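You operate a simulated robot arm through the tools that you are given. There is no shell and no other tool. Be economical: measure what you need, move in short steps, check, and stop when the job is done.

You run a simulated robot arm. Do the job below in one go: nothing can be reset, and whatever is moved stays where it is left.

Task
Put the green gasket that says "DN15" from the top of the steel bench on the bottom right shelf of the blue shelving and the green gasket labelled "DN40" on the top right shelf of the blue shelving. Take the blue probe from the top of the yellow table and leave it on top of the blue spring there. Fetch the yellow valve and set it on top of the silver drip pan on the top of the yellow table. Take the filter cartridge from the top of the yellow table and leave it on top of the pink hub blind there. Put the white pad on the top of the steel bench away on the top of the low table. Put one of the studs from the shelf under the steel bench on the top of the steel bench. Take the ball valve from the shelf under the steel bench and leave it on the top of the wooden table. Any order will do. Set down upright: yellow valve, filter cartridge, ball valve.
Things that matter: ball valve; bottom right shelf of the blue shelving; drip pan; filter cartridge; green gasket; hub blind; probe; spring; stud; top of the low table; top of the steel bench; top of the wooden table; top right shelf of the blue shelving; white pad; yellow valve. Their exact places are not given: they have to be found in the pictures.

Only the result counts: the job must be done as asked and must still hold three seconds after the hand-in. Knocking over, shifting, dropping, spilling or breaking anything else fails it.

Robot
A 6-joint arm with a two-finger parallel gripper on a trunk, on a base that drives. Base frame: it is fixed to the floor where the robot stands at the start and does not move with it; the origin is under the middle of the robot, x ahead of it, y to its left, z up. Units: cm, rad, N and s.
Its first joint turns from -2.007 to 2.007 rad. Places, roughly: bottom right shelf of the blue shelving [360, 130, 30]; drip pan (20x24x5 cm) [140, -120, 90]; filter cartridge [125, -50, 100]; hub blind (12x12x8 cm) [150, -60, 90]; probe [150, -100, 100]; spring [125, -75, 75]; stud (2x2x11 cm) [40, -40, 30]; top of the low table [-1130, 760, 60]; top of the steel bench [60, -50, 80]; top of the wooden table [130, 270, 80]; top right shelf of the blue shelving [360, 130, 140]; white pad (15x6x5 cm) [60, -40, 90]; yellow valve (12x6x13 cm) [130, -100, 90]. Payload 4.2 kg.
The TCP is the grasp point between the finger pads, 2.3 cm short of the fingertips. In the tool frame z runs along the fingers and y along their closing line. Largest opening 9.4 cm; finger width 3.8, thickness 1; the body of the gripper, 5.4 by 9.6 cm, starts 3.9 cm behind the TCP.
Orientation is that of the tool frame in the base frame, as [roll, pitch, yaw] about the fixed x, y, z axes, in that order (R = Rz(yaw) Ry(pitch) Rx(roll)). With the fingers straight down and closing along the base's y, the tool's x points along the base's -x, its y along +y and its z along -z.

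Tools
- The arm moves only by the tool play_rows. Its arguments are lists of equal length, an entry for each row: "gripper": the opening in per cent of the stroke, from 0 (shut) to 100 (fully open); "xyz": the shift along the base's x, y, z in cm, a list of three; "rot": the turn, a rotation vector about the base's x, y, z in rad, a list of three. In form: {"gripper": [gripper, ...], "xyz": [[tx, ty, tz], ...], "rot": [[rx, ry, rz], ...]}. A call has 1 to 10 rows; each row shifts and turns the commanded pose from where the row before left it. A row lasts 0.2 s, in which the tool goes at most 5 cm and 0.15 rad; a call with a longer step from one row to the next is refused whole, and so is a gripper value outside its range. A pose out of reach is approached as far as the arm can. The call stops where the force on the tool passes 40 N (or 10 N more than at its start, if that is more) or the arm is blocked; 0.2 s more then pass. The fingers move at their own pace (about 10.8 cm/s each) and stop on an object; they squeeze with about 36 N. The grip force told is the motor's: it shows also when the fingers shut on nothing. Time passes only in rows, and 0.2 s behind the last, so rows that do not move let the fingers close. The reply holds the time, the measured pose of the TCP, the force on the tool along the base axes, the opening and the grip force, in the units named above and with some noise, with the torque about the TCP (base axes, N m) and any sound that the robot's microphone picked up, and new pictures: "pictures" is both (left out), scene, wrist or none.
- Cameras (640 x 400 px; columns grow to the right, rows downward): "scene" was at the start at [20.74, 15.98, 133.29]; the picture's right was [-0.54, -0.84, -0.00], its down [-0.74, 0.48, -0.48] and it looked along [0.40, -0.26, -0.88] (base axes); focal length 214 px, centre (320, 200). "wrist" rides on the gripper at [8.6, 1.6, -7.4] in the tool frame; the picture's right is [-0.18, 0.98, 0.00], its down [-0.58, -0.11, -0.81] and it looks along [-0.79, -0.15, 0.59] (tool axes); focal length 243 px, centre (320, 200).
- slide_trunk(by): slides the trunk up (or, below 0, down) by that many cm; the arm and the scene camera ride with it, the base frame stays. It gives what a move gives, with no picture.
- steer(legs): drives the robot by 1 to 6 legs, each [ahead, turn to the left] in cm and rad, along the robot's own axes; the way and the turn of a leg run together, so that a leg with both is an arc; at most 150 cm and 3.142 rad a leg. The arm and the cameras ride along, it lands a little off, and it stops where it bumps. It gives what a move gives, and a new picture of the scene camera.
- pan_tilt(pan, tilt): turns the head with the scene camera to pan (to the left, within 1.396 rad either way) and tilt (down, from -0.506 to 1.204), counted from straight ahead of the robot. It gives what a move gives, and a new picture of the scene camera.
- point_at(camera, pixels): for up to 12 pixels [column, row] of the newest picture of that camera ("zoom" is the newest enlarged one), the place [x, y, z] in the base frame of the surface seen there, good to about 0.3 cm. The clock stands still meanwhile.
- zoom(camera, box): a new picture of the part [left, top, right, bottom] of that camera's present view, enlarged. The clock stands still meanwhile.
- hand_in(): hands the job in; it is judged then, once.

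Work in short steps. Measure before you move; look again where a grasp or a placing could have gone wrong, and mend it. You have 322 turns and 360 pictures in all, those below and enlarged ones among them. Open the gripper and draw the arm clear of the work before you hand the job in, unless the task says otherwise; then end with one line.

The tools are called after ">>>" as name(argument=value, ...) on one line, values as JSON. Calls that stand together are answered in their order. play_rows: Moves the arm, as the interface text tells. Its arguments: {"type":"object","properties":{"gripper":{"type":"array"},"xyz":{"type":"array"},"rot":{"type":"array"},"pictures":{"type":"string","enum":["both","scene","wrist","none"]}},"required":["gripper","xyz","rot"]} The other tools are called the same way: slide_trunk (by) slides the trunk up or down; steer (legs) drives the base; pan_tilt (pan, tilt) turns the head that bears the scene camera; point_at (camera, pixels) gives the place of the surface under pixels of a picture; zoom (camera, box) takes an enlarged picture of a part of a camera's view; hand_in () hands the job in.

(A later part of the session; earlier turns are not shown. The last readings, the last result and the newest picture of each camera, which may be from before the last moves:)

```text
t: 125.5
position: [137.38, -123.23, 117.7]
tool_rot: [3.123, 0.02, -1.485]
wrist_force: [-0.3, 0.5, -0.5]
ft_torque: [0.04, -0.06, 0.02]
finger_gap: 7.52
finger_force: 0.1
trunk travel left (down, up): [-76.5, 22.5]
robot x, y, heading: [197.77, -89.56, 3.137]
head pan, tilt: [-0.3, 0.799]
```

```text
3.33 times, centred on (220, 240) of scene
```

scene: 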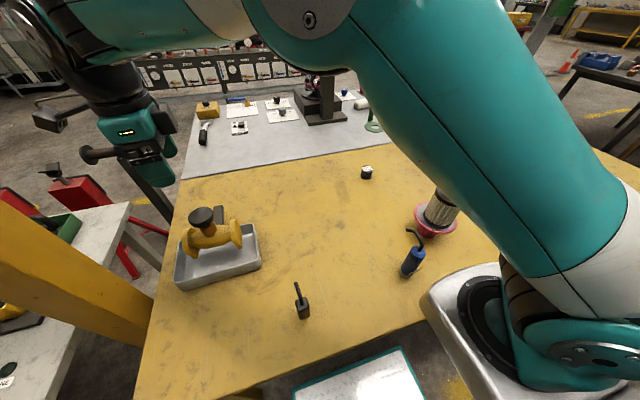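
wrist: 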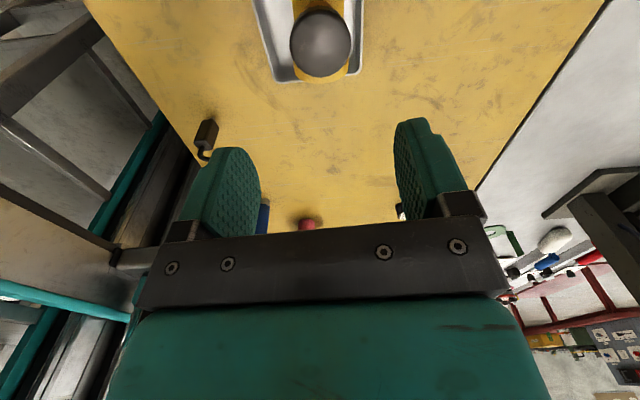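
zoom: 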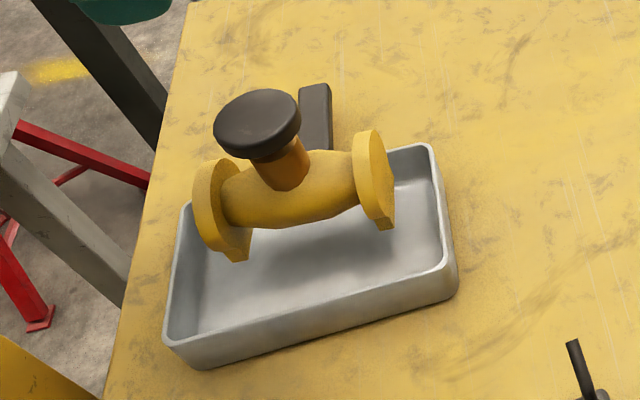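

Valve sits level on the pan. Next the probe: I move the arm back to the middle, turning the yaw so the camera will end up on top when I pitch the tool forward.

>>> play_rows(gripper=[80, 80, 80, 80, 80, 80, 80, 80, 80, 80], xyz=[[0.5, 4, 0.3], [0.5, 4, 0.3], [0.5, 4, 0.3], [0.5, 4, 0.3], [0.5, 4, 0.3], [0.5, 4, 0.3], [0.5, 4, 0.3], [0.5, 4, 0.3], [0.5, 4, 0.3], [0.5, 4, 0.3]], rot=[[-0.018, -0.02, 0], [0, 0, -0.138], [0, 0, -0.138], [0, 0, -0.138], [0, 0, -0.138], [0, 0, -0.138], [0, 0, -0.138], [0, 0, -0.138], [0, 0, -0.138], [0, 0, -0.138]], pictures="none")

>>> steer(legs=[[-31, 0]])

>>> play_rows(gripper=[80, 80, 80, 80, 80, 80, 80, 80, 80, 80], xyz=[[0, 0, 0], [0, 0, 0], [0, 0, 0], [0, 0, 0], [0, 0, 0], [0, 0, 0], [0, 0, 0], [0, 0, 0], [0, 0, 0], [0, 0, 0]], rot=[[0, 0, -0.138], [0, 0, -0.138], [0, 0, -0.14], [0, 0.14, 0], [0, 0.142, 0], [0, 0.142, 0], [0, 0.142, 0], [0, 0.142, 0], [0, 0.142, 0], [0, 0.142, 0]])

```text
t: 127.7
position: [142.38, -83.14, 120.39]
tool_rot: [3.141, 0.0, -2.728]
wrist_force: [-0.3, -0.2, 0.0]
ft_torque: [0.06, 0.01, -0.01]
finger_gap: 7.53
finger_force: 0.1
trunk travel left (down, up): [-76.5, 22.5]
robot x, y, heading: [197.54, -89.31, 3.14]
head pan, tilt: [-0.3, 0.799]
```

```text
t: 129.8
position: [173.7, -83.16, 120.39]
tool_rot: [3.139, -0.001, -2.732]
wrist_force: [-0.1, 0.0, -0.4]
ft_torque: [0.0, -0.03, 0.0]
finger_gap: 7.54
finger_force: 0.0
trunk travel left (down, up): [-76.5, 22.5]
robot x, y, heading: [229.07, -89.58, 3.131]
head pan, tilt: [-0.3, 0.799]
```

scene: 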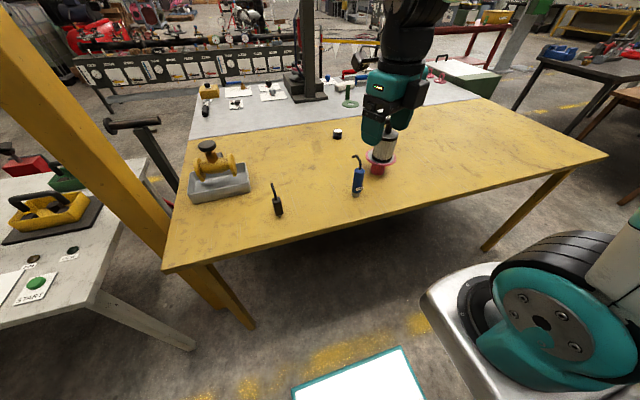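

```text
t: 132.0
position: [170.95, -74.3, 123.27]
tool_rot: [-3.135, -0.991, 3.132]
wrist_force: [0.4, 0.2, 0.0]
ft_torque: [0.01, 0.04, -0.01]
finger_gap: 7.57
finger_force: 0.0
out of reach, approached as far as the arm can: row 2, 3, 4, 9, 10
trunk travel left (down, up): [-76.5, 22.5]
robot x, y, heading: [228.61, -89.64, 3.135]
head pan, tilt: [-0.3, 0.799]
```

scene: 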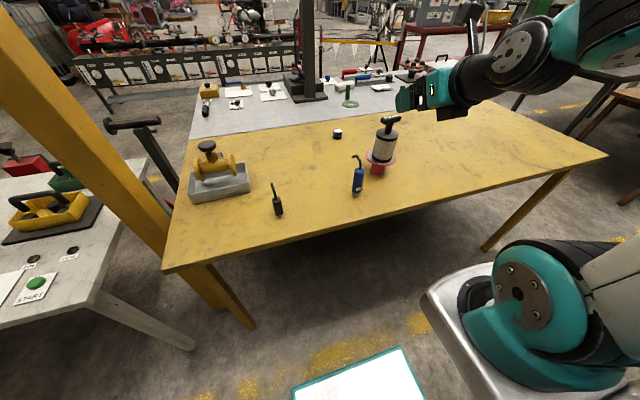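
wrist: 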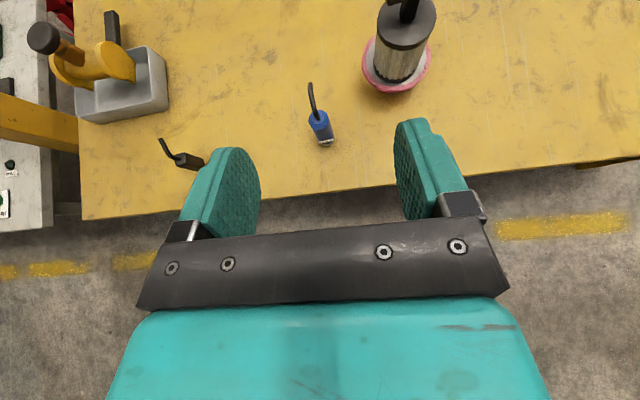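

The tool now points forward-down with the camera on top. Zoom with both cameras to locate the probe body precisely.

>>> zoom(camera="wrist", box=[280, 70, 360, 160])

>>> point_at(camera="zoom", pixels=[[320, 190], [320, 230], [280, 240], [370, 250], [325, 290], [250, 90], [260, 65], [345, 325], [310, 330], [360, 325]])

>>> zoom(camera="scene", box=[335, 145, 385, 205])

>>> point_at(camera="zoom", pixels=[[320, 150], [290, 220], [330, 220], [280, 320], [310, 350], [330, 300], [330, 120], [300, 60], [260, 50]])

```text
4.44 times, centred on (320, 115) of wrist
```

zoom: 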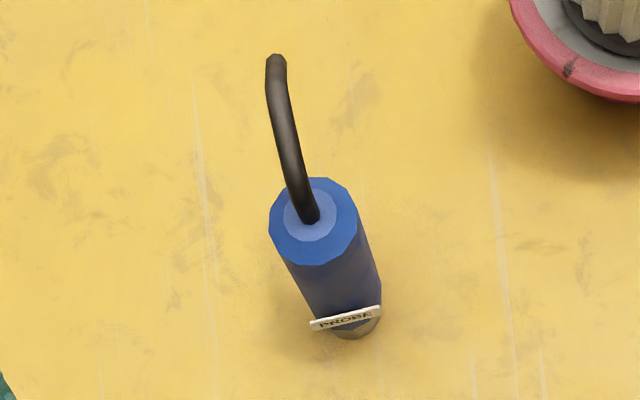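

```text
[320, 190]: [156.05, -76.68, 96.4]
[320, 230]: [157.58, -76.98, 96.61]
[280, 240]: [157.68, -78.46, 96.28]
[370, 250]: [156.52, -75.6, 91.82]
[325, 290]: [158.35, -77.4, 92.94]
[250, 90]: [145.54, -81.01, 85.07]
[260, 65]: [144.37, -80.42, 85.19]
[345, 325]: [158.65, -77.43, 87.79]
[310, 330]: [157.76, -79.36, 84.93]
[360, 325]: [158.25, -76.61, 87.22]
```

```text
6.67 times, centred on (360, 175) of scene
```

zoom: 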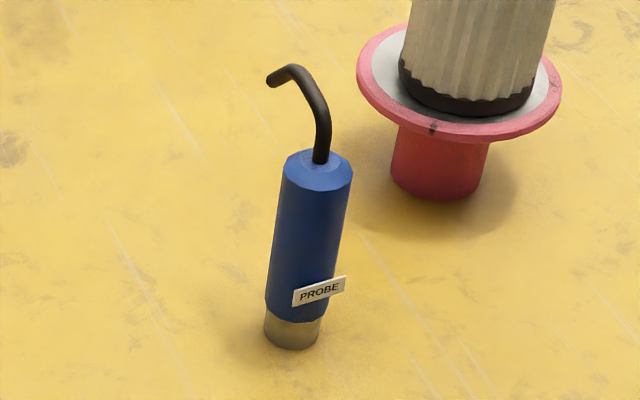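

```text
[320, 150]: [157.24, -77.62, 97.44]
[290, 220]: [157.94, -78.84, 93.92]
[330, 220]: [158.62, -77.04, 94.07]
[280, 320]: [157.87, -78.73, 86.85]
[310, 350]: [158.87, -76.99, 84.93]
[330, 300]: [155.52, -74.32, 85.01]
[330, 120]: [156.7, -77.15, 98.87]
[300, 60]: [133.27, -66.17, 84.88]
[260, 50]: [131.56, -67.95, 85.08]
```

Probe axis ≈(157.1,-77.4), top 96.5. I'm slightly too close for this wrist pose, so back up 12 cm, then settle to a known pose.

>>> steer(legs=[[-12, 0]])

>>> play_rows(gripper=[80, 80, 80, 80], xyz=[[-3, 0, -3], [-3, 0, -3], [-3, 0, -3], [0, 0, 0]], rot=[[0, 0, 0], [0, 0, 0], [0, 0, 0], [0, 0, 0]], pictures="none")

```text
t: 133.3
position: [182.85, -74.2, 123.13]
tool_rot: [-3.135, -0.989, 3.129]
wrist_force: [0.4, 0.6, -0.7]
ft_torque: [0.0, 0.0, -0.01]
finger_gap: 7.51
finger_force: 0.1
trunk travel left (down, up): [-76.5, 22.5]
robot x, y, heading: [240.96, -89.42, 3.127]
head pan, tilt: [-0.3, 0.799]
```

scene: 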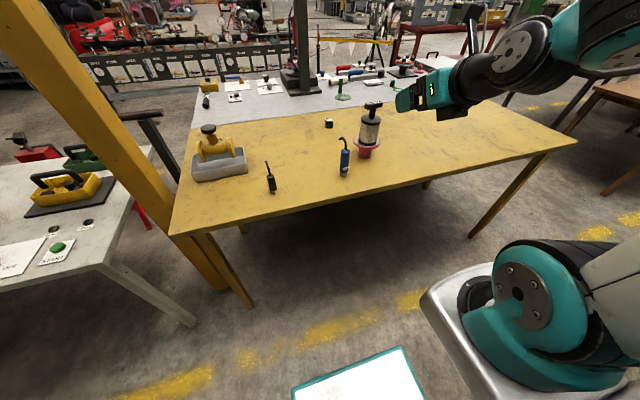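

```text
t: 134.3
position: [174.0, -74.29, 114.0]
tool_rot: [-3.134, -0.992, 3.13]
wrist_force: [0.2, 0.2, 0.1]
ft_torque: [0.02, 0.01, 0.01]
finger_gap: 7.51
finger_force: 0.1
trunk travel left (down, up): [-76.5, 22.5]
robot x, y, heading: [240.94, -89.73, 3.132]
head pan, tilt: [-0.3, 0.799]
```

Now at a clean pose. Go to the standoff and look.

>>> play_rows(gripper=[80, 80, 80, 80, 80], xyz=[[-1.5, -1, -3.5], [-1.5, -1, -4], [-1.4, -1.1, -4], [0, 0, -1.1], [0, 0, 0]], rot=[[0, 0, 0], [0, 0, 0], [0, 0, 0], [0, 0, 0], [0, 0, 0]])

```text
t: 135.5
position: [169.41, -77.18, 101.47]
tool_rot: [-3.134, -0.992, 3.134]
wrist_force: [0.2, -0.2, 1.1]
ft_torque: [0.04, 0.03, 0.0]
finger_gap: 7.51
finger_force: 0.0
trunk travel left (down, up): [-76.5, 22.5]
robot x, y, heading: [240.91, -89.8, 3.132]
head pan, tilt: [-0.3, 0.799]
```

scene: 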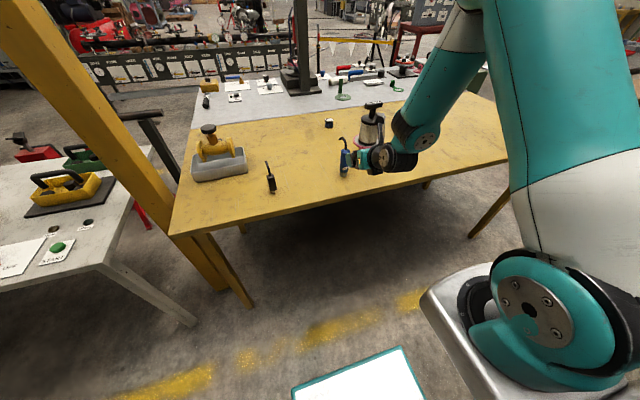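
wrist: 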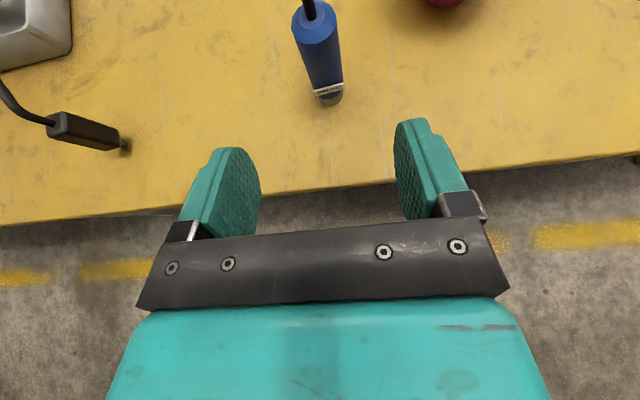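

Probe is centred ahead. Advance along the tool axis and close.

>>> play_rows(gripper=[80, 80, 80, 80, 80, 80, 0, 0, 0, 0], xyz=[[-2.48, -0.04, -1.64], [-2.48, -0.04, -1.64], [-2.48, -0.04, -1.64], [-2.48, -0.04, -1.64], [-2.48, -0.04, -1.64], [0, 0, 0], [0, 0, 0], [0, 0, 0], [0, 0, 0], [0, 0, 0]], rot=[[0, 0, 0], [0, 0, 0], [0, 0, 0], [0, 0, 0], [0, 0, 0], [0, 0, 0], [0, 0, 0], [0, 0, 0], [0, 0, 0], [0, 0, 0]])

>>> zoom(camera="scene", box=[310, 90, 430, 210])

```text
t: 137.7
position: [157.73, -75.4, 93.11]
tool_rot: [-3.135, -0.991, 3.138]
wrist_force: [0.4, 0.0, -0.8]
ft_torque: [0.0, 0.01, 0.01]
finger_gap: 3.32
finger_force: 36.1
out of reach, approached as far as the arm can: row 1, 2, 4, 5
trunk travel left (down, up): [-76.5, 22.5]
robot x, y, heading: [240.72, -89.3, 3.131]
head pan, tilt: [-0.3, 0.799]
```

scene: 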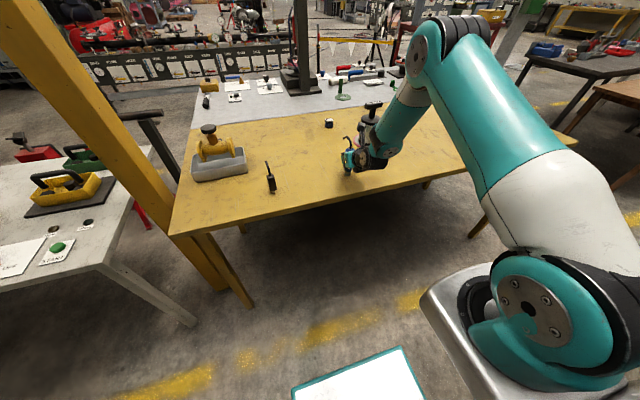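
wrist: 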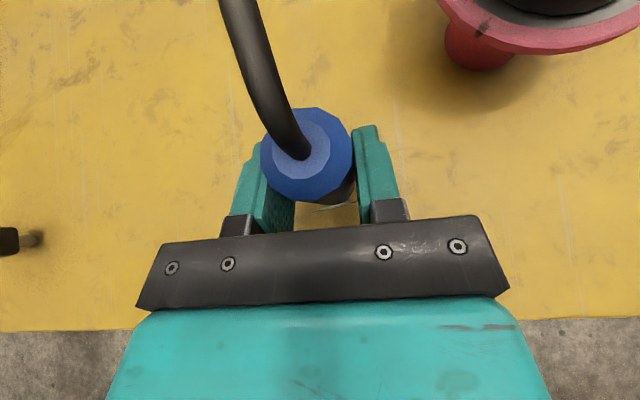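

```text
3.33 times, centred on (370, 150) of scene
```

zoom: 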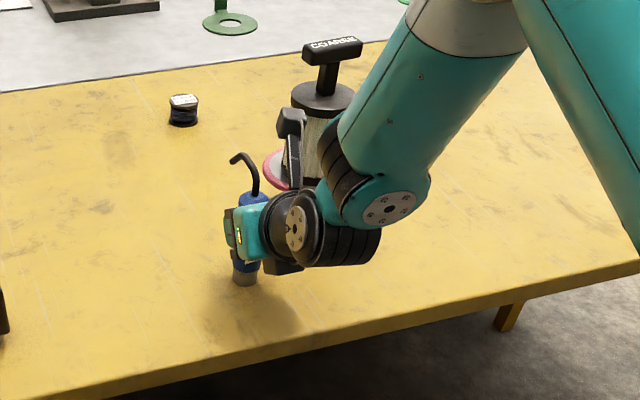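

Gripped (3.3 cm), though the arm ended 1.8 cm off in y. Lift high (TCP ≈112) so everything passes over the cartridge.

>>> play_rows(gripper=[0, 0, 0, 0, 0, 0], xyz=[[0, 0, 1.5], [0, 0, 3.5], [0, 0, 4.5], [0, 0, 4.5], [0, 0, 4.5], [0, 0, 0.5]], rot=[[0, 0, 0], [0, 0, 0], [0, 0, 0], [0, 0, 0], [0, 0, 0], [0, 0, 0]])

>>> zoom(camera="scene", box=[290, 60, 430, 200])

```text
t: 139.1
position: [158.22, -73.29, 112.11]
tool_rot: [-3.141, -0.992, -3.141]
wrist_force: [-0.2, 0.4, -2.4]
ft_torque: [0.0, -0.03, 0.0]
finger_gap: 3.35
finger_force: 35.9
out of reach, approached as far as the arm can: row 2, 4, 5
trunk travel left (down, up): [-76.5, 22.5]
robot x, y, heading: [240.75, -89.95, 3.128]
head pan, tilt: [-0.3, 0.799]
```

scene: 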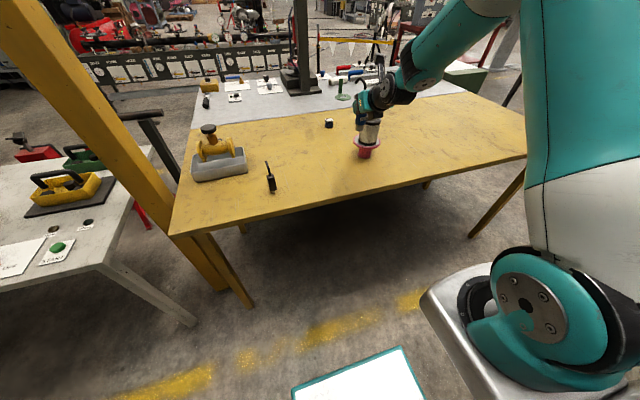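
wrist: 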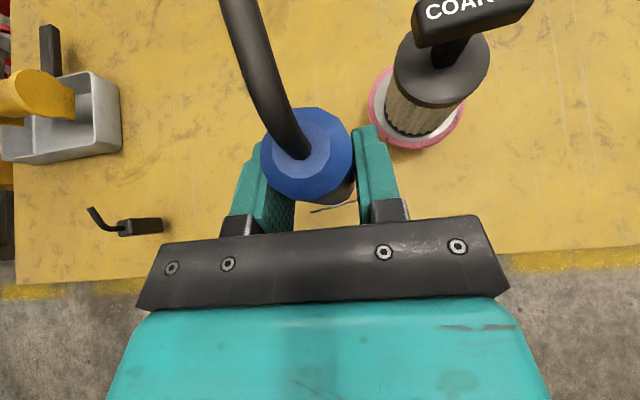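

```text
2.86 times, centred on (360, 130) of scene
```

zoom: 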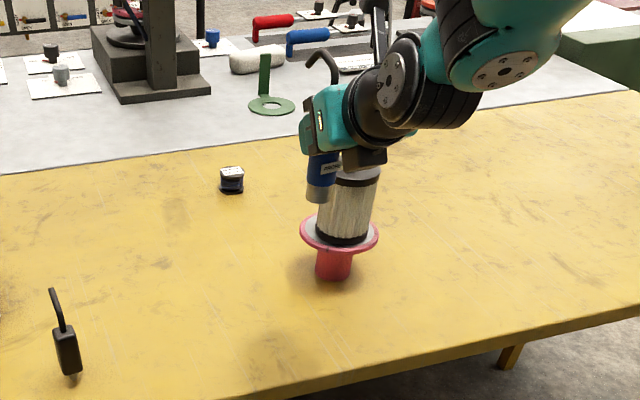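

Held well. Raise the trunk 6 cm for clearance above the cartridge (top 108), then drive 41 cm ahead.

>>> slide_trunk(by=6)

>>> steer(legs=[[40, 0.012]])

```text
t: 140.1
position: [158.18, -73.41, 117.98]
tool_rot: [-3.141, -0.989, -3.139]
wrist_force: [-0.4, 0.1, -2.3]
ft_torque: [0.01, -0.02, -0.03]
finger_gap: 3.31
finger_force: 36.1
trunk travel left (down, up): [-82.5, 16.5]
robot x, y, heading: [241.01, -89.92, 3.133]
head pan, tilt: [-0.3, 0.799]
```

```text
t: 142.6
position: [117.93, -74.74, 118.04]
tool_rot: [3.141, -0.992, -3.123]
wrist_force: [-0.4, -0.3, -1.2]
ft_torque: [0.0, -0.03, -0.01]
finger_gap: 3.34
finger_force: 35.9
trunk travel left (down, up): [-82.5, 16.5]
robot x, y, heading: [200.93, -89.31, -3.135]
head pan, tilt: [-0.3, 0.799]
```

scene: 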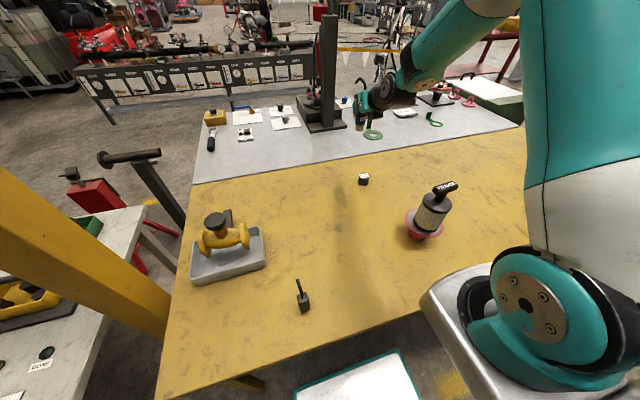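

Now above the spring zone. Shift +y toward the spring and yaw slightly so the wrist stays away from the cartridge; see if the arm follows.

>>> play_rows(gripper=[0, 0, 0, 0], xyz=[[0, 2, -2], [0, 2, -2], [-0.5, 1.7, -2], [0, 0, 0]], rot=[[0, 0, -0.1], [0, 0, -0.1], [0, 0, -0.1], [0, 0, 0]])

>>> zoom(camera="scene", box=[300, 40, 460, 220])

```text
t: 143.6
position: [121.47, -60.34, 111.27]
tool_rot: [3.136, -0.998, 2.897]
wrist_force: [0.4, 0.8, -2.2]
ft_torque: [0.02, 0.0, -0.03]
finger_gap: 3.33
finger_force: 36.5
out of reach, approached as far as the arm can: row 1, 2, 3
trunk travel left (down, up): [-82.5, 16.5]
robot x, y, heading: [200.89, -89.56, -3.134]
head pan, tilt: [-0.3, 0.799]
```

scene: 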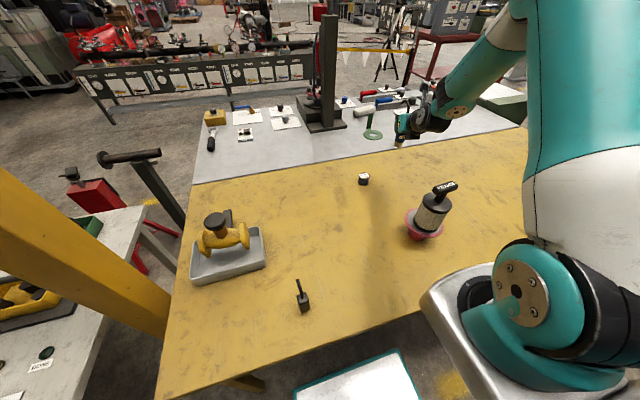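
wrist: 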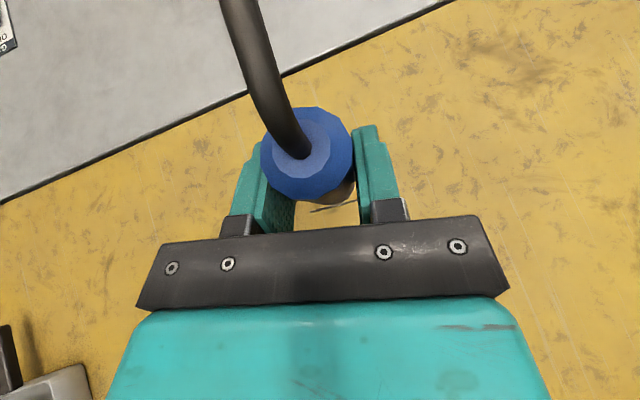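

```text
2.22 times, centred on (380, 130) of scene
```

zoom: 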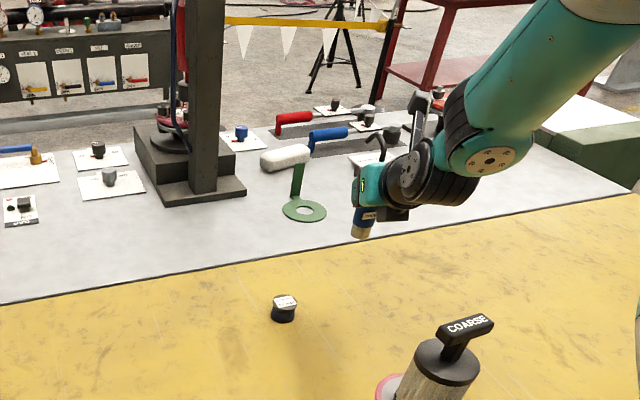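

The arm can't point to the +y side of its radial direction. Before deciding, I measure where wrist and forearm sit relative to the TCP to judge clearance from the cartridge.

>>> point_at(camera="zoom", pixels=[[365, 190], [410, 165], [440, 200], [470, 195], [490, 160], [530, 150], [520, 90], [580, 110], [415, 110], [395, 212], [285, 300]])

```text
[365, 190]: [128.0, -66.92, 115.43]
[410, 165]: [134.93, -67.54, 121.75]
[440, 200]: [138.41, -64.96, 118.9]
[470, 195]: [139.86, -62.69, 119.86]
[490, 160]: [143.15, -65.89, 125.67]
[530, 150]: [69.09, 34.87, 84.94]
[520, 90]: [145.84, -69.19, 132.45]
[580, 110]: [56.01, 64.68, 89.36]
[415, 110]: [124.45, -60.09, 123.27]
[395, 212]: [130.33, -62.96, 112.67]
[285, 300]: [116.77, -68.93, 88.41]
```

Geometry is fine: forearm rises steeply and will clear the cartridge. Move over the spring with a near-radial yaw.

>>> play_rows(gripper=[0, 0, 0, 0], xyz=[[-1.4, -2.8, 0], [-1.5, -2.9, 0], [-1.5, -3.0, 0], [0, 0, 0]], rot=[[0, 0, 0.07], [0, 0, 0.07], [0, 0, 0.06], [0, 0, 0]])

>>> zoom(camera="scene", box=[340, 80, 420, 200])

```text
t: 144.6
position: [117.28, -68.58, 111.17]
tool_rot: [-3.141, -0.991, 3.059]
wrist_force: [1.3, 0.0, -1.4]
ft_torque: [0.01, -0.03, 0.02]
finger_gap: 3.33
finger_force: 36.3
out of reach, approached as far as the arm can: row 1
trunk travel left (down, up): [-82.5, 16.5]
robot x, y, heading: [200.61, -89.62, -3.134]
head pan, tilt: [-0.3, 0.799]
```

scene: 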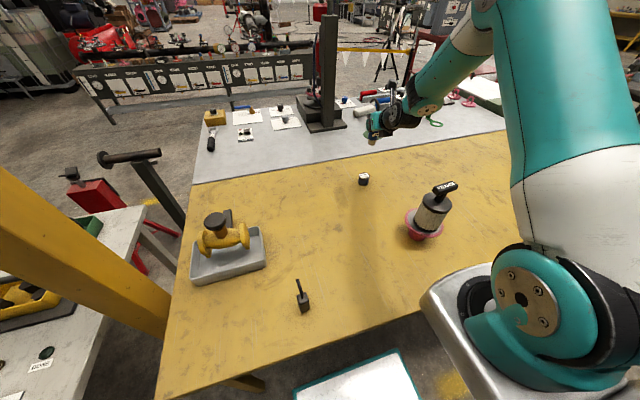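
wrist: 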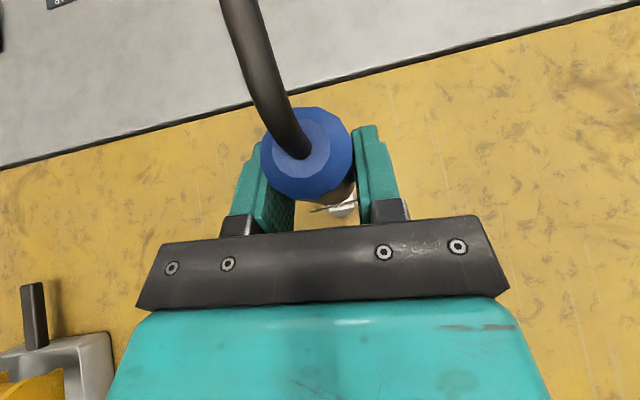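

```text
3.33 times, centred on (380, 140) of scene
```

zoom: 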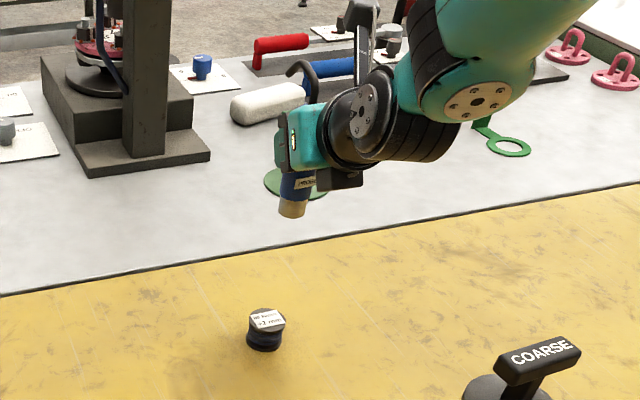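

Lower to TCP≈101 and compare probe tip with spring.

>>> play_rows(gripper=[0, 0, 0, 0], xyz=[[0, 0, -3.5], [0, 0, -3.5], [0, 0, -3], [0, 0, 0]], rot=[[0, 0, 0], [0, 0, 0], [0, 0, 0], [0, 0, 0]], pictures="scene")

>>> zoom(camera="scene", box=[345, 125, 405, 195])

```text
t: 145.6
position: [117.19, -68.54, 101.03]
tool_rot: [-3.14, -0.992, 3.059]
wrist_force: [0.7, -0.2, -1.9]
ft_torque: [-0.03, 0.0, 0.0]
finger_gap: 3.33
finger_force: 36.0
trunk travel left (down, up): [-82.5, 16.5]
robot x, y, heading: [200.71, -89.56, -3.132]
head pan, tilt: [-0.3, 0.799]
```

scene: 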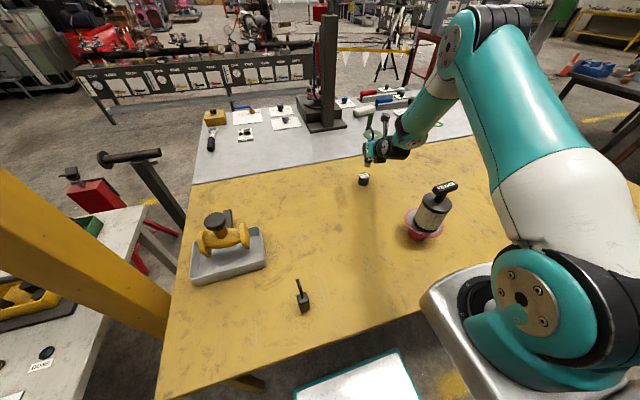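

```text
5.71 times, centred on (375, 160) of scene
```

zoom: 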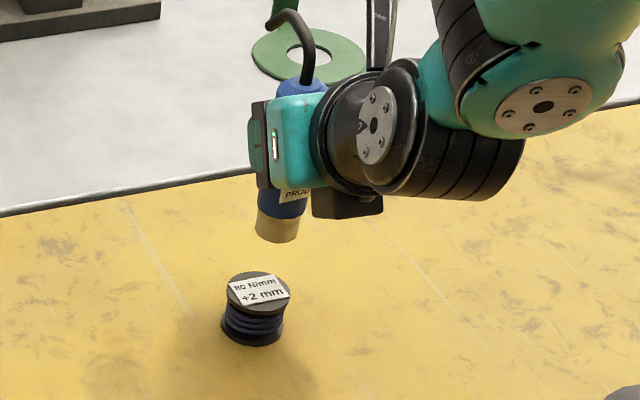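

>>> point_at(camera="zoom", pixels=[[277, 236], [261, 228], [294, 230], [277, 218], [264, 212], [228, 292], [287, 292], [258, 274], [258, 308], [262, 290], [280, 195]])

```text
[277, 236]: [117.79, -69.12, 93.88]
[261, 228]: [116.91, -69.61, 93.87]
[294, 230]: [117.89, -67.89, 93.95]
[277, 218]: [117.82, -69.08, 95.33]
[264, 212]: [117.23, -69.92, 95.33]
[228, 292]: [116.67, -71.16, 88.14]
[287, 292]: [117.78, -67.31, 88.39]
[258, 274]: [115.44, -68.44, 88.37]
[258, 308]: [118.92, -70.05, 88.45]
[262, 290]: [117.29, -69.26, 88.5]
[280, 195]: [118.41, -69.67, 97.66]
```

Spring centre (117.2,-69.2); probe tip centre ≈(116.75,-68.4), bottom ≈93.1. Shift (+0.45,−0.8) and lower 4.2.

>>> play_rows(gripper=[0, 0, 0, 0], xyz=[[0.45, -0.8, 0], [0, 0, -2.5], [0, 0, -1.5], [0, 0, 0]], rot=[[0, 0, 0], [0, 0, 0], [0, 0, 0], [0, 0, 0]], pictures="none")

>>> zoom(camera="scene", box=[345, 125, 405, 195])

>>> zoom(camera="scene", box=[355, 165, 380, 190])

```text
t: 146.6
position: [117.7, -69.2, 97.28]
tool_rot: [-3.138, -0.991, 3.06]
wrist_force: [0.3, -0.6, -1.7]
ft_torque: [-0.02, -0.05, -0.02]
finger_gap: 3.34
finger_force: 35.8
trunk travel left (down, up): [-82.5, 16.5]
robot x, y, heading: [200.19, -89.54, -3.135]
head pan, tilt: [-0.3, 0.799]
```

```text
5.71 times, centred on (375, 160) of scene
```

zoom: 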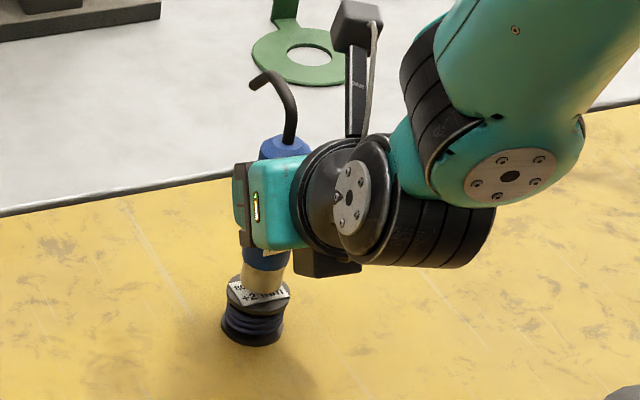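

```text
16.00 times, centred on (368, 178) of scene
```

zoom: 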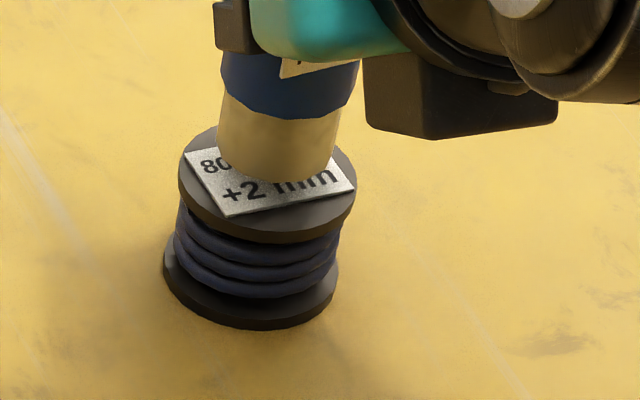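

Alignment looks right. Lower gently to contact.

>>> play_rows(gripper=[0, 0, 0], xyz=[[0, 0, -0.4], [0, 0, -0.2], [0, 0, 0]], rot=[[0, 0, 0], [0, 0, 0], [0, 0, 0]], pictures="none")

>>> play_rows(gripper=[0, 0], xyz=[[0, 0, -0.15], [0, 0, 0]], rot=[[0, 0, 0], [0, 0, 0]], pictures="none")

>>> play_rows(gripper=[0, 0], xyz=[[0, 0, -0.15], [0, 0, 0]], rot=[[0, 0, 0], [0, 0, 0]], pictures="none")

>>> zoom(camera="scene", box=[355, 165, 380, 190])

```text
t: 147.4
position: [117.79, -69.33, 96.57]
tool_rot: [-3.14, -0.991, 3.059]
wrist_force: [0.0, -0.4, -2.6]
ft_torque: [0.01, -0.04, 0.01]
finger_gap: 3.3
finger_force: 36.3
trunk travel left (down, up): [-82.5, 16.5]
robot x, y, heading: [200.75, -89.63, -3.131]
head pan, tilt: [-0.3, 0.799]
```

```text
t: 148.0
position: [118.0, -69.35, 96.45]
tool_rot: [-3.14, -0.992, 3.06]
wrist_force: [0.7, 0.5, -3.1]
ft_torque: [0.04, -0.02, -0.01]
finger_gap: 3.33
finger_force: 36.3
trunk travel left (down, up): [-82.5, 16.5]
robot x, y, heading: [200.71, -89.41, -3.134]
head pan, tilt: [-0.3, 0.799]
```

```text
t: 148.6
position: [117.9, -69.38, 96.41]
tool_rot: [-3.139, -0.992, 3.059]
wrist_force: [-0.7, -0.3, -2.7]
ft_torque: [-0.02, 0.01, -0.01]
finger_gap: 3.3
finger_force: 36.2
trunk travel left (down, up): [-82.5, 16.5]
robot x, y, heading: [200.8, -89.64, -3.137]
head pan, tilt: [-0.3, 0.799]
```

```text
16.00 times, centred on (368, 178) of scene
```

zoom: 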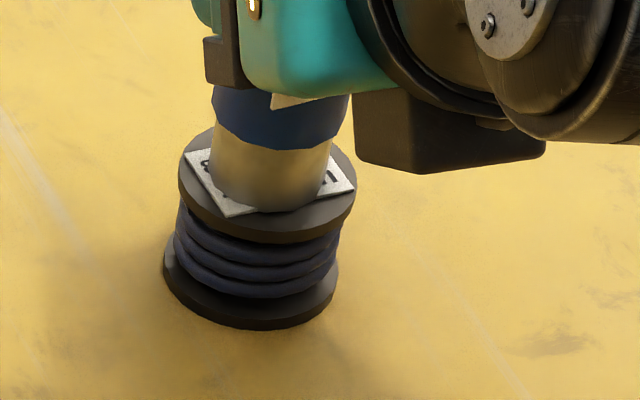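

Well centred. A few more small steps to contact.

>>> play_rows(gripper=[0, 0], xyz=[[0, 0, -0.15], [0, 0, 0]], rot=[[0, 0, 0], [0, 0, 0]], pictures="none")

>>> play_rows(gripper=[0, 0], xyz=[[0, 0, -0.1], [0, 0, 0]], rot=[[0, 0, 0], [0, 0, 0]], pictures="none")

```text
t: 149.2
position: [117.84, -69.37, 96.21]
tool_rot: [-3.14, -0.992, 3.06]
wrist_force: [1.3, 0.5, 5.1]
ft_torque: [0.06, -0.19, 0.01]
finger_gap: 3.31
finger_force: 36.0
trunk travel left (down, up): [-82.5, 16.5]
robot x, y, heading: [200.97, -89.29, -3.131]
head pan, tilt: [-0.3, 0.799]
```

```text
t: 149.8
position: [117.98, -69.49, 96.25]
tool_rot: [-3.141, -0.995, 3.059]
wrist_force: [1.2, 0.9, 14.9]
ft_torque: [0.08, -0.11, 0.0]
finger_gap: 3.34
finger_force: 36.0
trunk travel left (down, up): [-82.5, 16.5]
robot x, y, heading: [200.73, -89.66, -3.136]
head pan, tilt: [-0.3, 0.799]
```

Contact established. Open gradually and back out along the tool axis.

>>> play_rows(gripper=[0, 42, 50, 62, 62, 62, 62, 62, 62], xyz=[[0, 0, 0.1], [0, 0, 0], [0, 0, 0], [0, 0, 0], [0, 0, 0], [0.83, -0.07, 0.55], [1.67, -0.13, 1.1], [2.5, -0.2, 1.64], [2.5, -0.2, 1.64]], rot=[[0, 0, 0], [0, 0, 0], [0, 0, 0], [0, 0, 0], [0, 0, 0], [0, 0, 0], [0, 0, 0], [0, 0, 0], [0, 0, 0]])

>>> zoom(camera="scene", box=[335, 115, 425, 205])

```text
t: 151.8
position: [125.22, -70.06, 101.12]
tool_rot: [-3.14, -0.992, 3.06]
wrist_force: [0.2, 0.7, -0.4]
ft_torque: [-0.01, 0.0, -0.04]
finger_gap: 5.83
finger_force: 0.1
trunk travel left (down, up): [-82.5, 16.5]
robot x, y, heading: [200.78, -89.79, -3.132]
head pan, tilt: [-0.3, 0.799]
```

scene: 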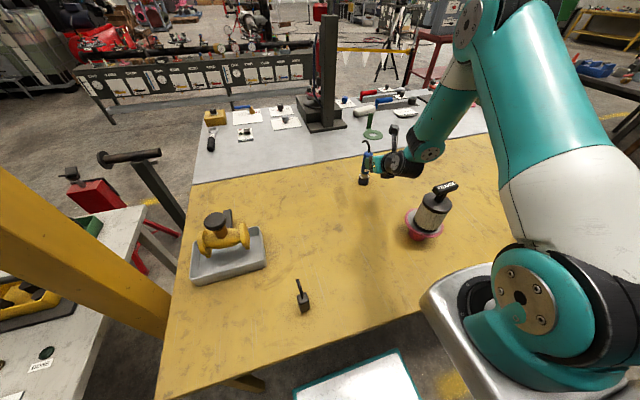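
wrist: 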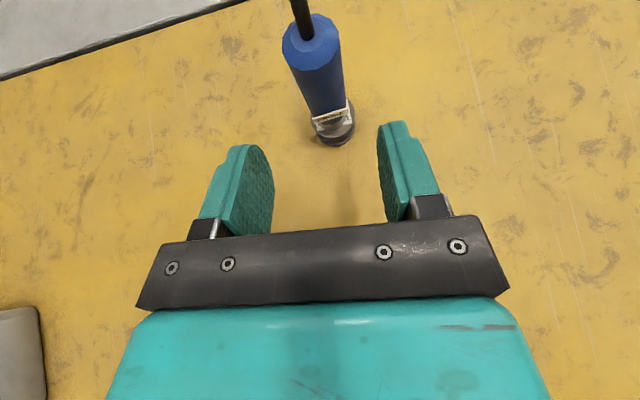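

```text
4.44 times, centred on (380, 160) of scene
```

zoom: 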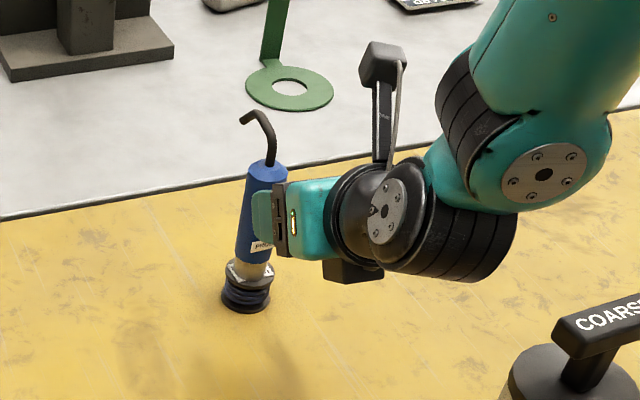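

The probe stands on the spring. Raise straight up, then retreat at height.

>>> play_rows(gripper=[62, 62, 62, 62, 62], xyz=[[0.5, 0, 4], [0, 0, 4.5], [0, 0, 4.5], [0, 0, 4.5], [0, 0, 4]], rot=[[0, 0, 0], [0, 0, 0], [0, 0, 0], [0, 0, 0], [0, 0, 0]], pictures="none")

>>> steer(legs=[[-45, 0]])

>>> zoom(camera="scene", box=[180, 80, 420, 220])

```text
t: 153.0
position: [125.74, -69.85, 122.81]
tool_rot: [-3.139, -0.989, 3.057]
wrist_force: [-0.5, 0.0, 0.0]
ft_torque: [0.03, 0.02, -0.02]
finger_gap: 5.8
finger_force: 0.1
trunk travel left (down, up): [-82.5, 16.5]
robot x, y, heading: [200.4, -89.74, -3.129]
head pan, tilt: [-0.3, 0.799]
```

```text
t: 155.7
position: [170.36, -70.06, 122.77]
tool_rot: [-3.141, -0.991, 3.066]
wrist_force: [0.9, 0.5, -0.1]
ft_torque: [0.0, -0.02, 0.01]
finger_gap: 5.82
finger_force: 0.1
trunk travel left (down, up): [-82.5, 16.5]
robot x, y, heading: [245.69, -89.14, -3.126]
head pan, tilt: [-0.3, 0.799]
```

scene: 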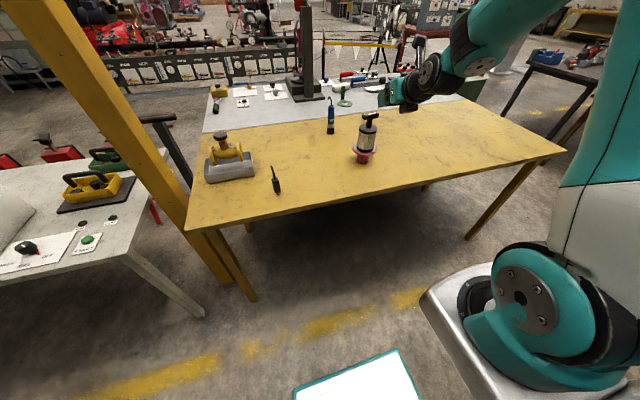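

```text
2.67 times, centred on (300, 150) of scene
```

zoom: 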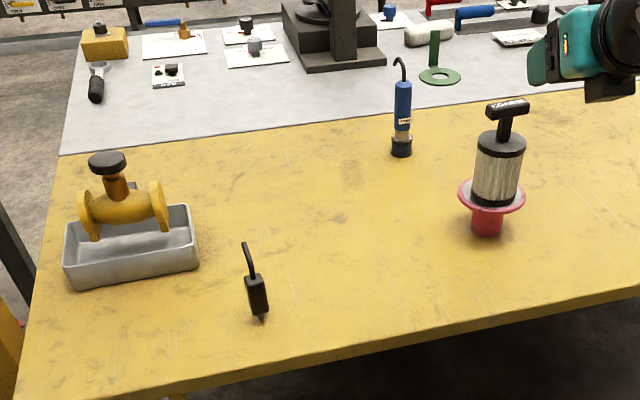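

All yellow-table items look right. Now re-orient the tool to vertical (closing along the robot's x) and retract for driving.

>>> play_rows(gripper=[100, 100, 100, 100, 100, 100, 100, 100, 100, 100], xyz=[[0, 0, 0], [0, 0, 0], [0, 0, 0], [0, 0, 0], [0, 0, 0], [0, 0, 0], [0, 0, 0], [0, 0, 0], [0, 0, 0], [0, 0, 0]], rot=[[-0.0106, -0.1413, 0], [-0.0106, -0.1413, 0], [-0.0106, -0.1413, 0], [-0.0106, -0.1413, 0], [-0.0106, -0.1413, 0], [-0.0106, -0.1413, 0], [-0.0106, -0.1413, 0], [0, 0, 0.137], [0, 0, 0.137], [0, 0, 0.137]], pictures="none")

>>> play_rows(gripper=[100, 100, 100, 100, 100, 100, 100, 100, 100, 100], xyz=[[3, 0, 0], [3, 0, 0], [3, 0, 0], [3, 0, 0], [3, 0, 0], [3, 0, 0], [3, 0, 0], [3, 0, 0], [3, 0, 0], [0, 0, 0]], rot=[[0, 0, 0.137], [0, 0, 0.137], [0, 0, 0.137], [0, 0, 0.137], [0, 0, 0.137], [0, 0, 0.137], [0, 0, 0.137], [0, 0, 0.137], [0, 0, 0.14], [0, 0, 0]], pictures="none")

>>> steer(legs=[[0, -1.586], [106, 0], [106, 0], [0, 1.571], [147, 0], [147, 0]])

```text
t: 157.9
position: [171.13, -67.83, 122.5]
tool_rot: [-3.139, 0.002, -2.805]
wrist_force: [0.0, -0.3, 0.5]
ft_torque: [0.02, -0.01, 0.01]
finger_gap: 9.4
finger_force: 0.0
out of reach, approached as far as the arm can: row 2, 3, 4
trunk travel left (down, up): [-82.5, 16.5]
robot x, y, heading: [245.19, -89.17, -3.124]
head pan, tilt: [-0.3, 0.799]
```

```text
t: 160.1
position: [198.35, -68.02, 122.51]
tool_rot: [-3.137, 0.0, -1.567]
wrist_force: [0.2, -0.4, -1.0]
ft_torque: [0.02, 0.01, -0.01]
finger_gap: 9.39
finger_force: 0.0
trunk travel left (down, up): [-82.5, 16.5]
robot x, y, heading: [245.52, -88.9, -3.128]
head pan, tilt: [-0.3, 0.799]
```

```text
t: 192.0
position: [-96.42, 135.93, 122.42]
tool_rot: [-3.138, -0.001, -1.563]
wrist_force: [-0.1, -1.1, -0.2]
ft_torque: [0.02, 0.04, -0.03]
finger_gap: 9.4
finger_force: 0.1
trunk travel left (down, up): [-82.5, 16.5]
robot x, y, heading: [-49.28, 115.01, -3.116]
head pan, tilt: [-0.3, 0.799]
```

scene: 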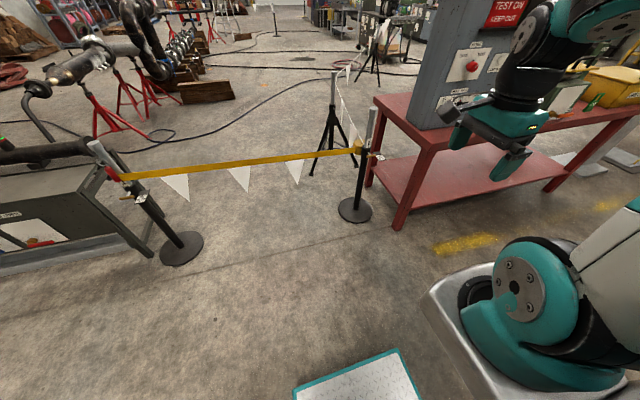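

Measure barrier posts for later, then continue to the bench front (robot to about (-49,20) facing +x).

>>> point_at(camera="scene", pixels=[[355, 210], [182, 250], [100, 280], [395, 225], [300, 250], [330, 60], [560, 190]])

>>> steer(legs=[[0, 1.545], [95, 0], [0, 1.571], [49, 0]])

```text
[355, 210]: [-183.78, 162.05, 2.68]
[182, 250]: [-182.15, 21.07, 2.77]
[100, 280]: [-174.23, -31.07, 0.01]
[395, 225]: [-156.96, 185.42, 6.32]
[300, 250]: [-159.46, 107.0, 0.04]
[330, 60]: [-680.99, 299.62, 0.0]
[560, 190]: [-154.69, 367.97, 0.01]
```

```text
t: 207.0
position: [43.78, -1.14, 122.43]
tool_rot: [-3.14, 0.001, 1.591]
wrist_force: [-0.5, 0.0, -1.0]
ft_torque: [-0.01, 0.0, 0.01]
finger_gap: 9.41
finger_force: 0.0
trunk travel left (down, up): [-82.5, 16.5]
robot x, y, heading: [-4.05, 18.59, 0.045]
head pan, tilt: [-0.3, 0.799]
stopped in leg 4: the robot was blocked; the commanded pose is now the measured one
```

scene: 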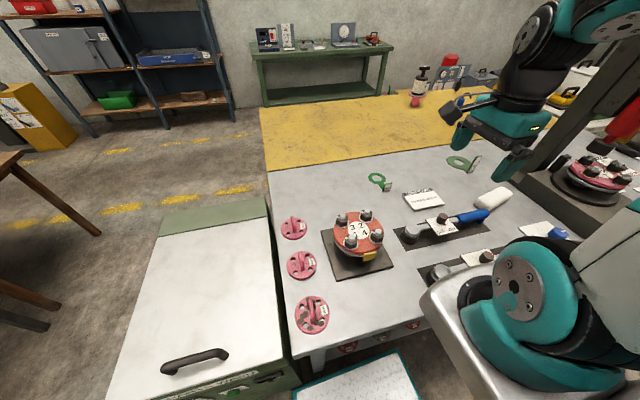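

Base bumped the parts washer lightly and stopped at x=−4. Check washer position and re-measure the DN40 tag.

>>> zoom(camera="scene", box=[355, 160, 411, 200])

>>> point_at(camera="zoom", pixels=[[300, 230], [350, 200], [330, 260], [380, 240], [340, 225]])

>>> point_at(camera="scene", pixels=[[165, 240], [264, 208], [292, 358], [195, 355], [302, 264], [387, 187]])

```text
10.00 times, centred on (383, 180) of scene
```

zoom: 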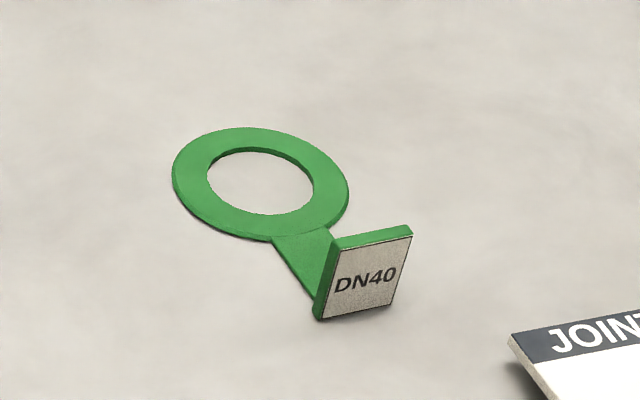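

```text
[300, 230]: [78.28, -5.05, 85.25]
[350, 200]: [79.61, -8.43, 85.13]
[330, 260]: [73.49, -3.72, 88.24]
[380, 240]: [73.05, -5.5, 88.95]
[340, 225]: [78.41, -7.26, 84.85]
```

```text
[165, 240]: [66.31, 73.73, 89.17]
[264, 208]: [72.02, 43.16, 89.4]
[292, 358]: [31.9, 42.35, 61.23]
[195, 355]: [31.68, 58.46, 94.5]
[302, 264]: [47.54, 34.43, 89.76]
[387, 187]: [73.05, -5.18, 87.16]
```

Washer unmoved; the tag is still at (73.3,-5.2). Move above and go down.

>>> play_rows(gripper=[100, 100, 100, 100, 100, 100, 100, 100, 100, 100], xyz=[[4.24, -0.585, 0], [4.24, -0.585, 0], [4.24, -0.585, 0], [4.24, -0.585, 0], [4.24, -0.585, 0], [4.24, -0.585, 0], [4.24, -0.585, 0], [0, 0, -4.5], [0, 0, -4.5], [0, 0, -4.5]], rot=[[0, 0, -0.02], [0, 0, 0], [0, 0, 0], [0, 0, 0], [0, 0, 0], [0, 0, 0], [0, 0, 0], [0, 0, 0], [0, 0, 0], [0, 0, 0]], pictures="none")

>>> play_rows(gripper=[100, 100, 100, 100], xyz=[[0, 0, -4.5], [0, 0, -4.5], [0, 0, -2], [0, 0, 0]], rot=[[0, 0, 0], [0, 0, 0], [0, 0, 0], [0, 0, 0]])

```text
t: 209.2
position: [73.68, -5.09, 109.23]
tool_rot: [-3.139, 0.001, 1.57]
wrist_force: [-0.3, -0.6, -0.2]
ft_torque: [0.0, -0.04, 0.02]
finger_gap: 9.41
finger_force: 0.0
trunk travel left (down, up): [-82.5, 16.5]
robot x, y, heading: [-3.66, 18.4, 0.045]
head pan, tilt: [-0.3, 0.799]
```

```text
t: 210.2
position: [73.73, -5.14, 98.12]
tool_rot: [3.141, 0.002, 1.57]
wrist_force: [0.2, -0.1, 0.1]
ft_torque: [0.01, -0.02, 0.0]
finger_gap: 9.39
finger_force: 0.0
trunk travel left (down, up): [-82.5, 16.5]
robot x, y, heading: [-4.03, 18.83, 0.043]
head pan, tilt: [-0.3, 0.799]
```

scene: 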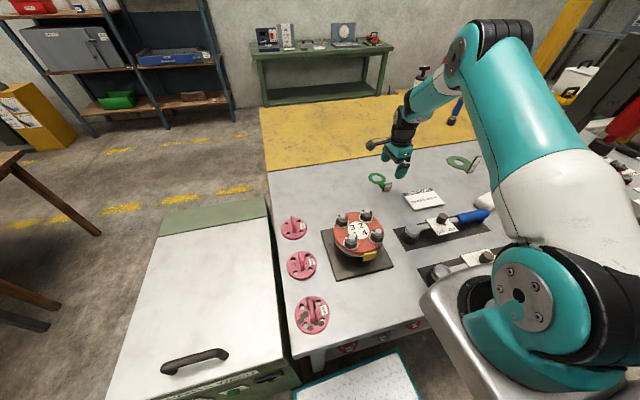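
wrist: 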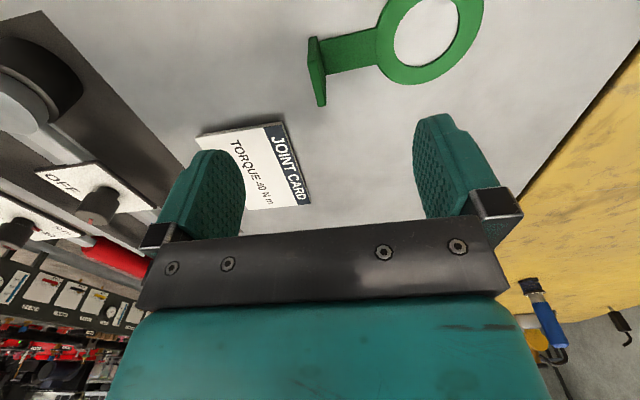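

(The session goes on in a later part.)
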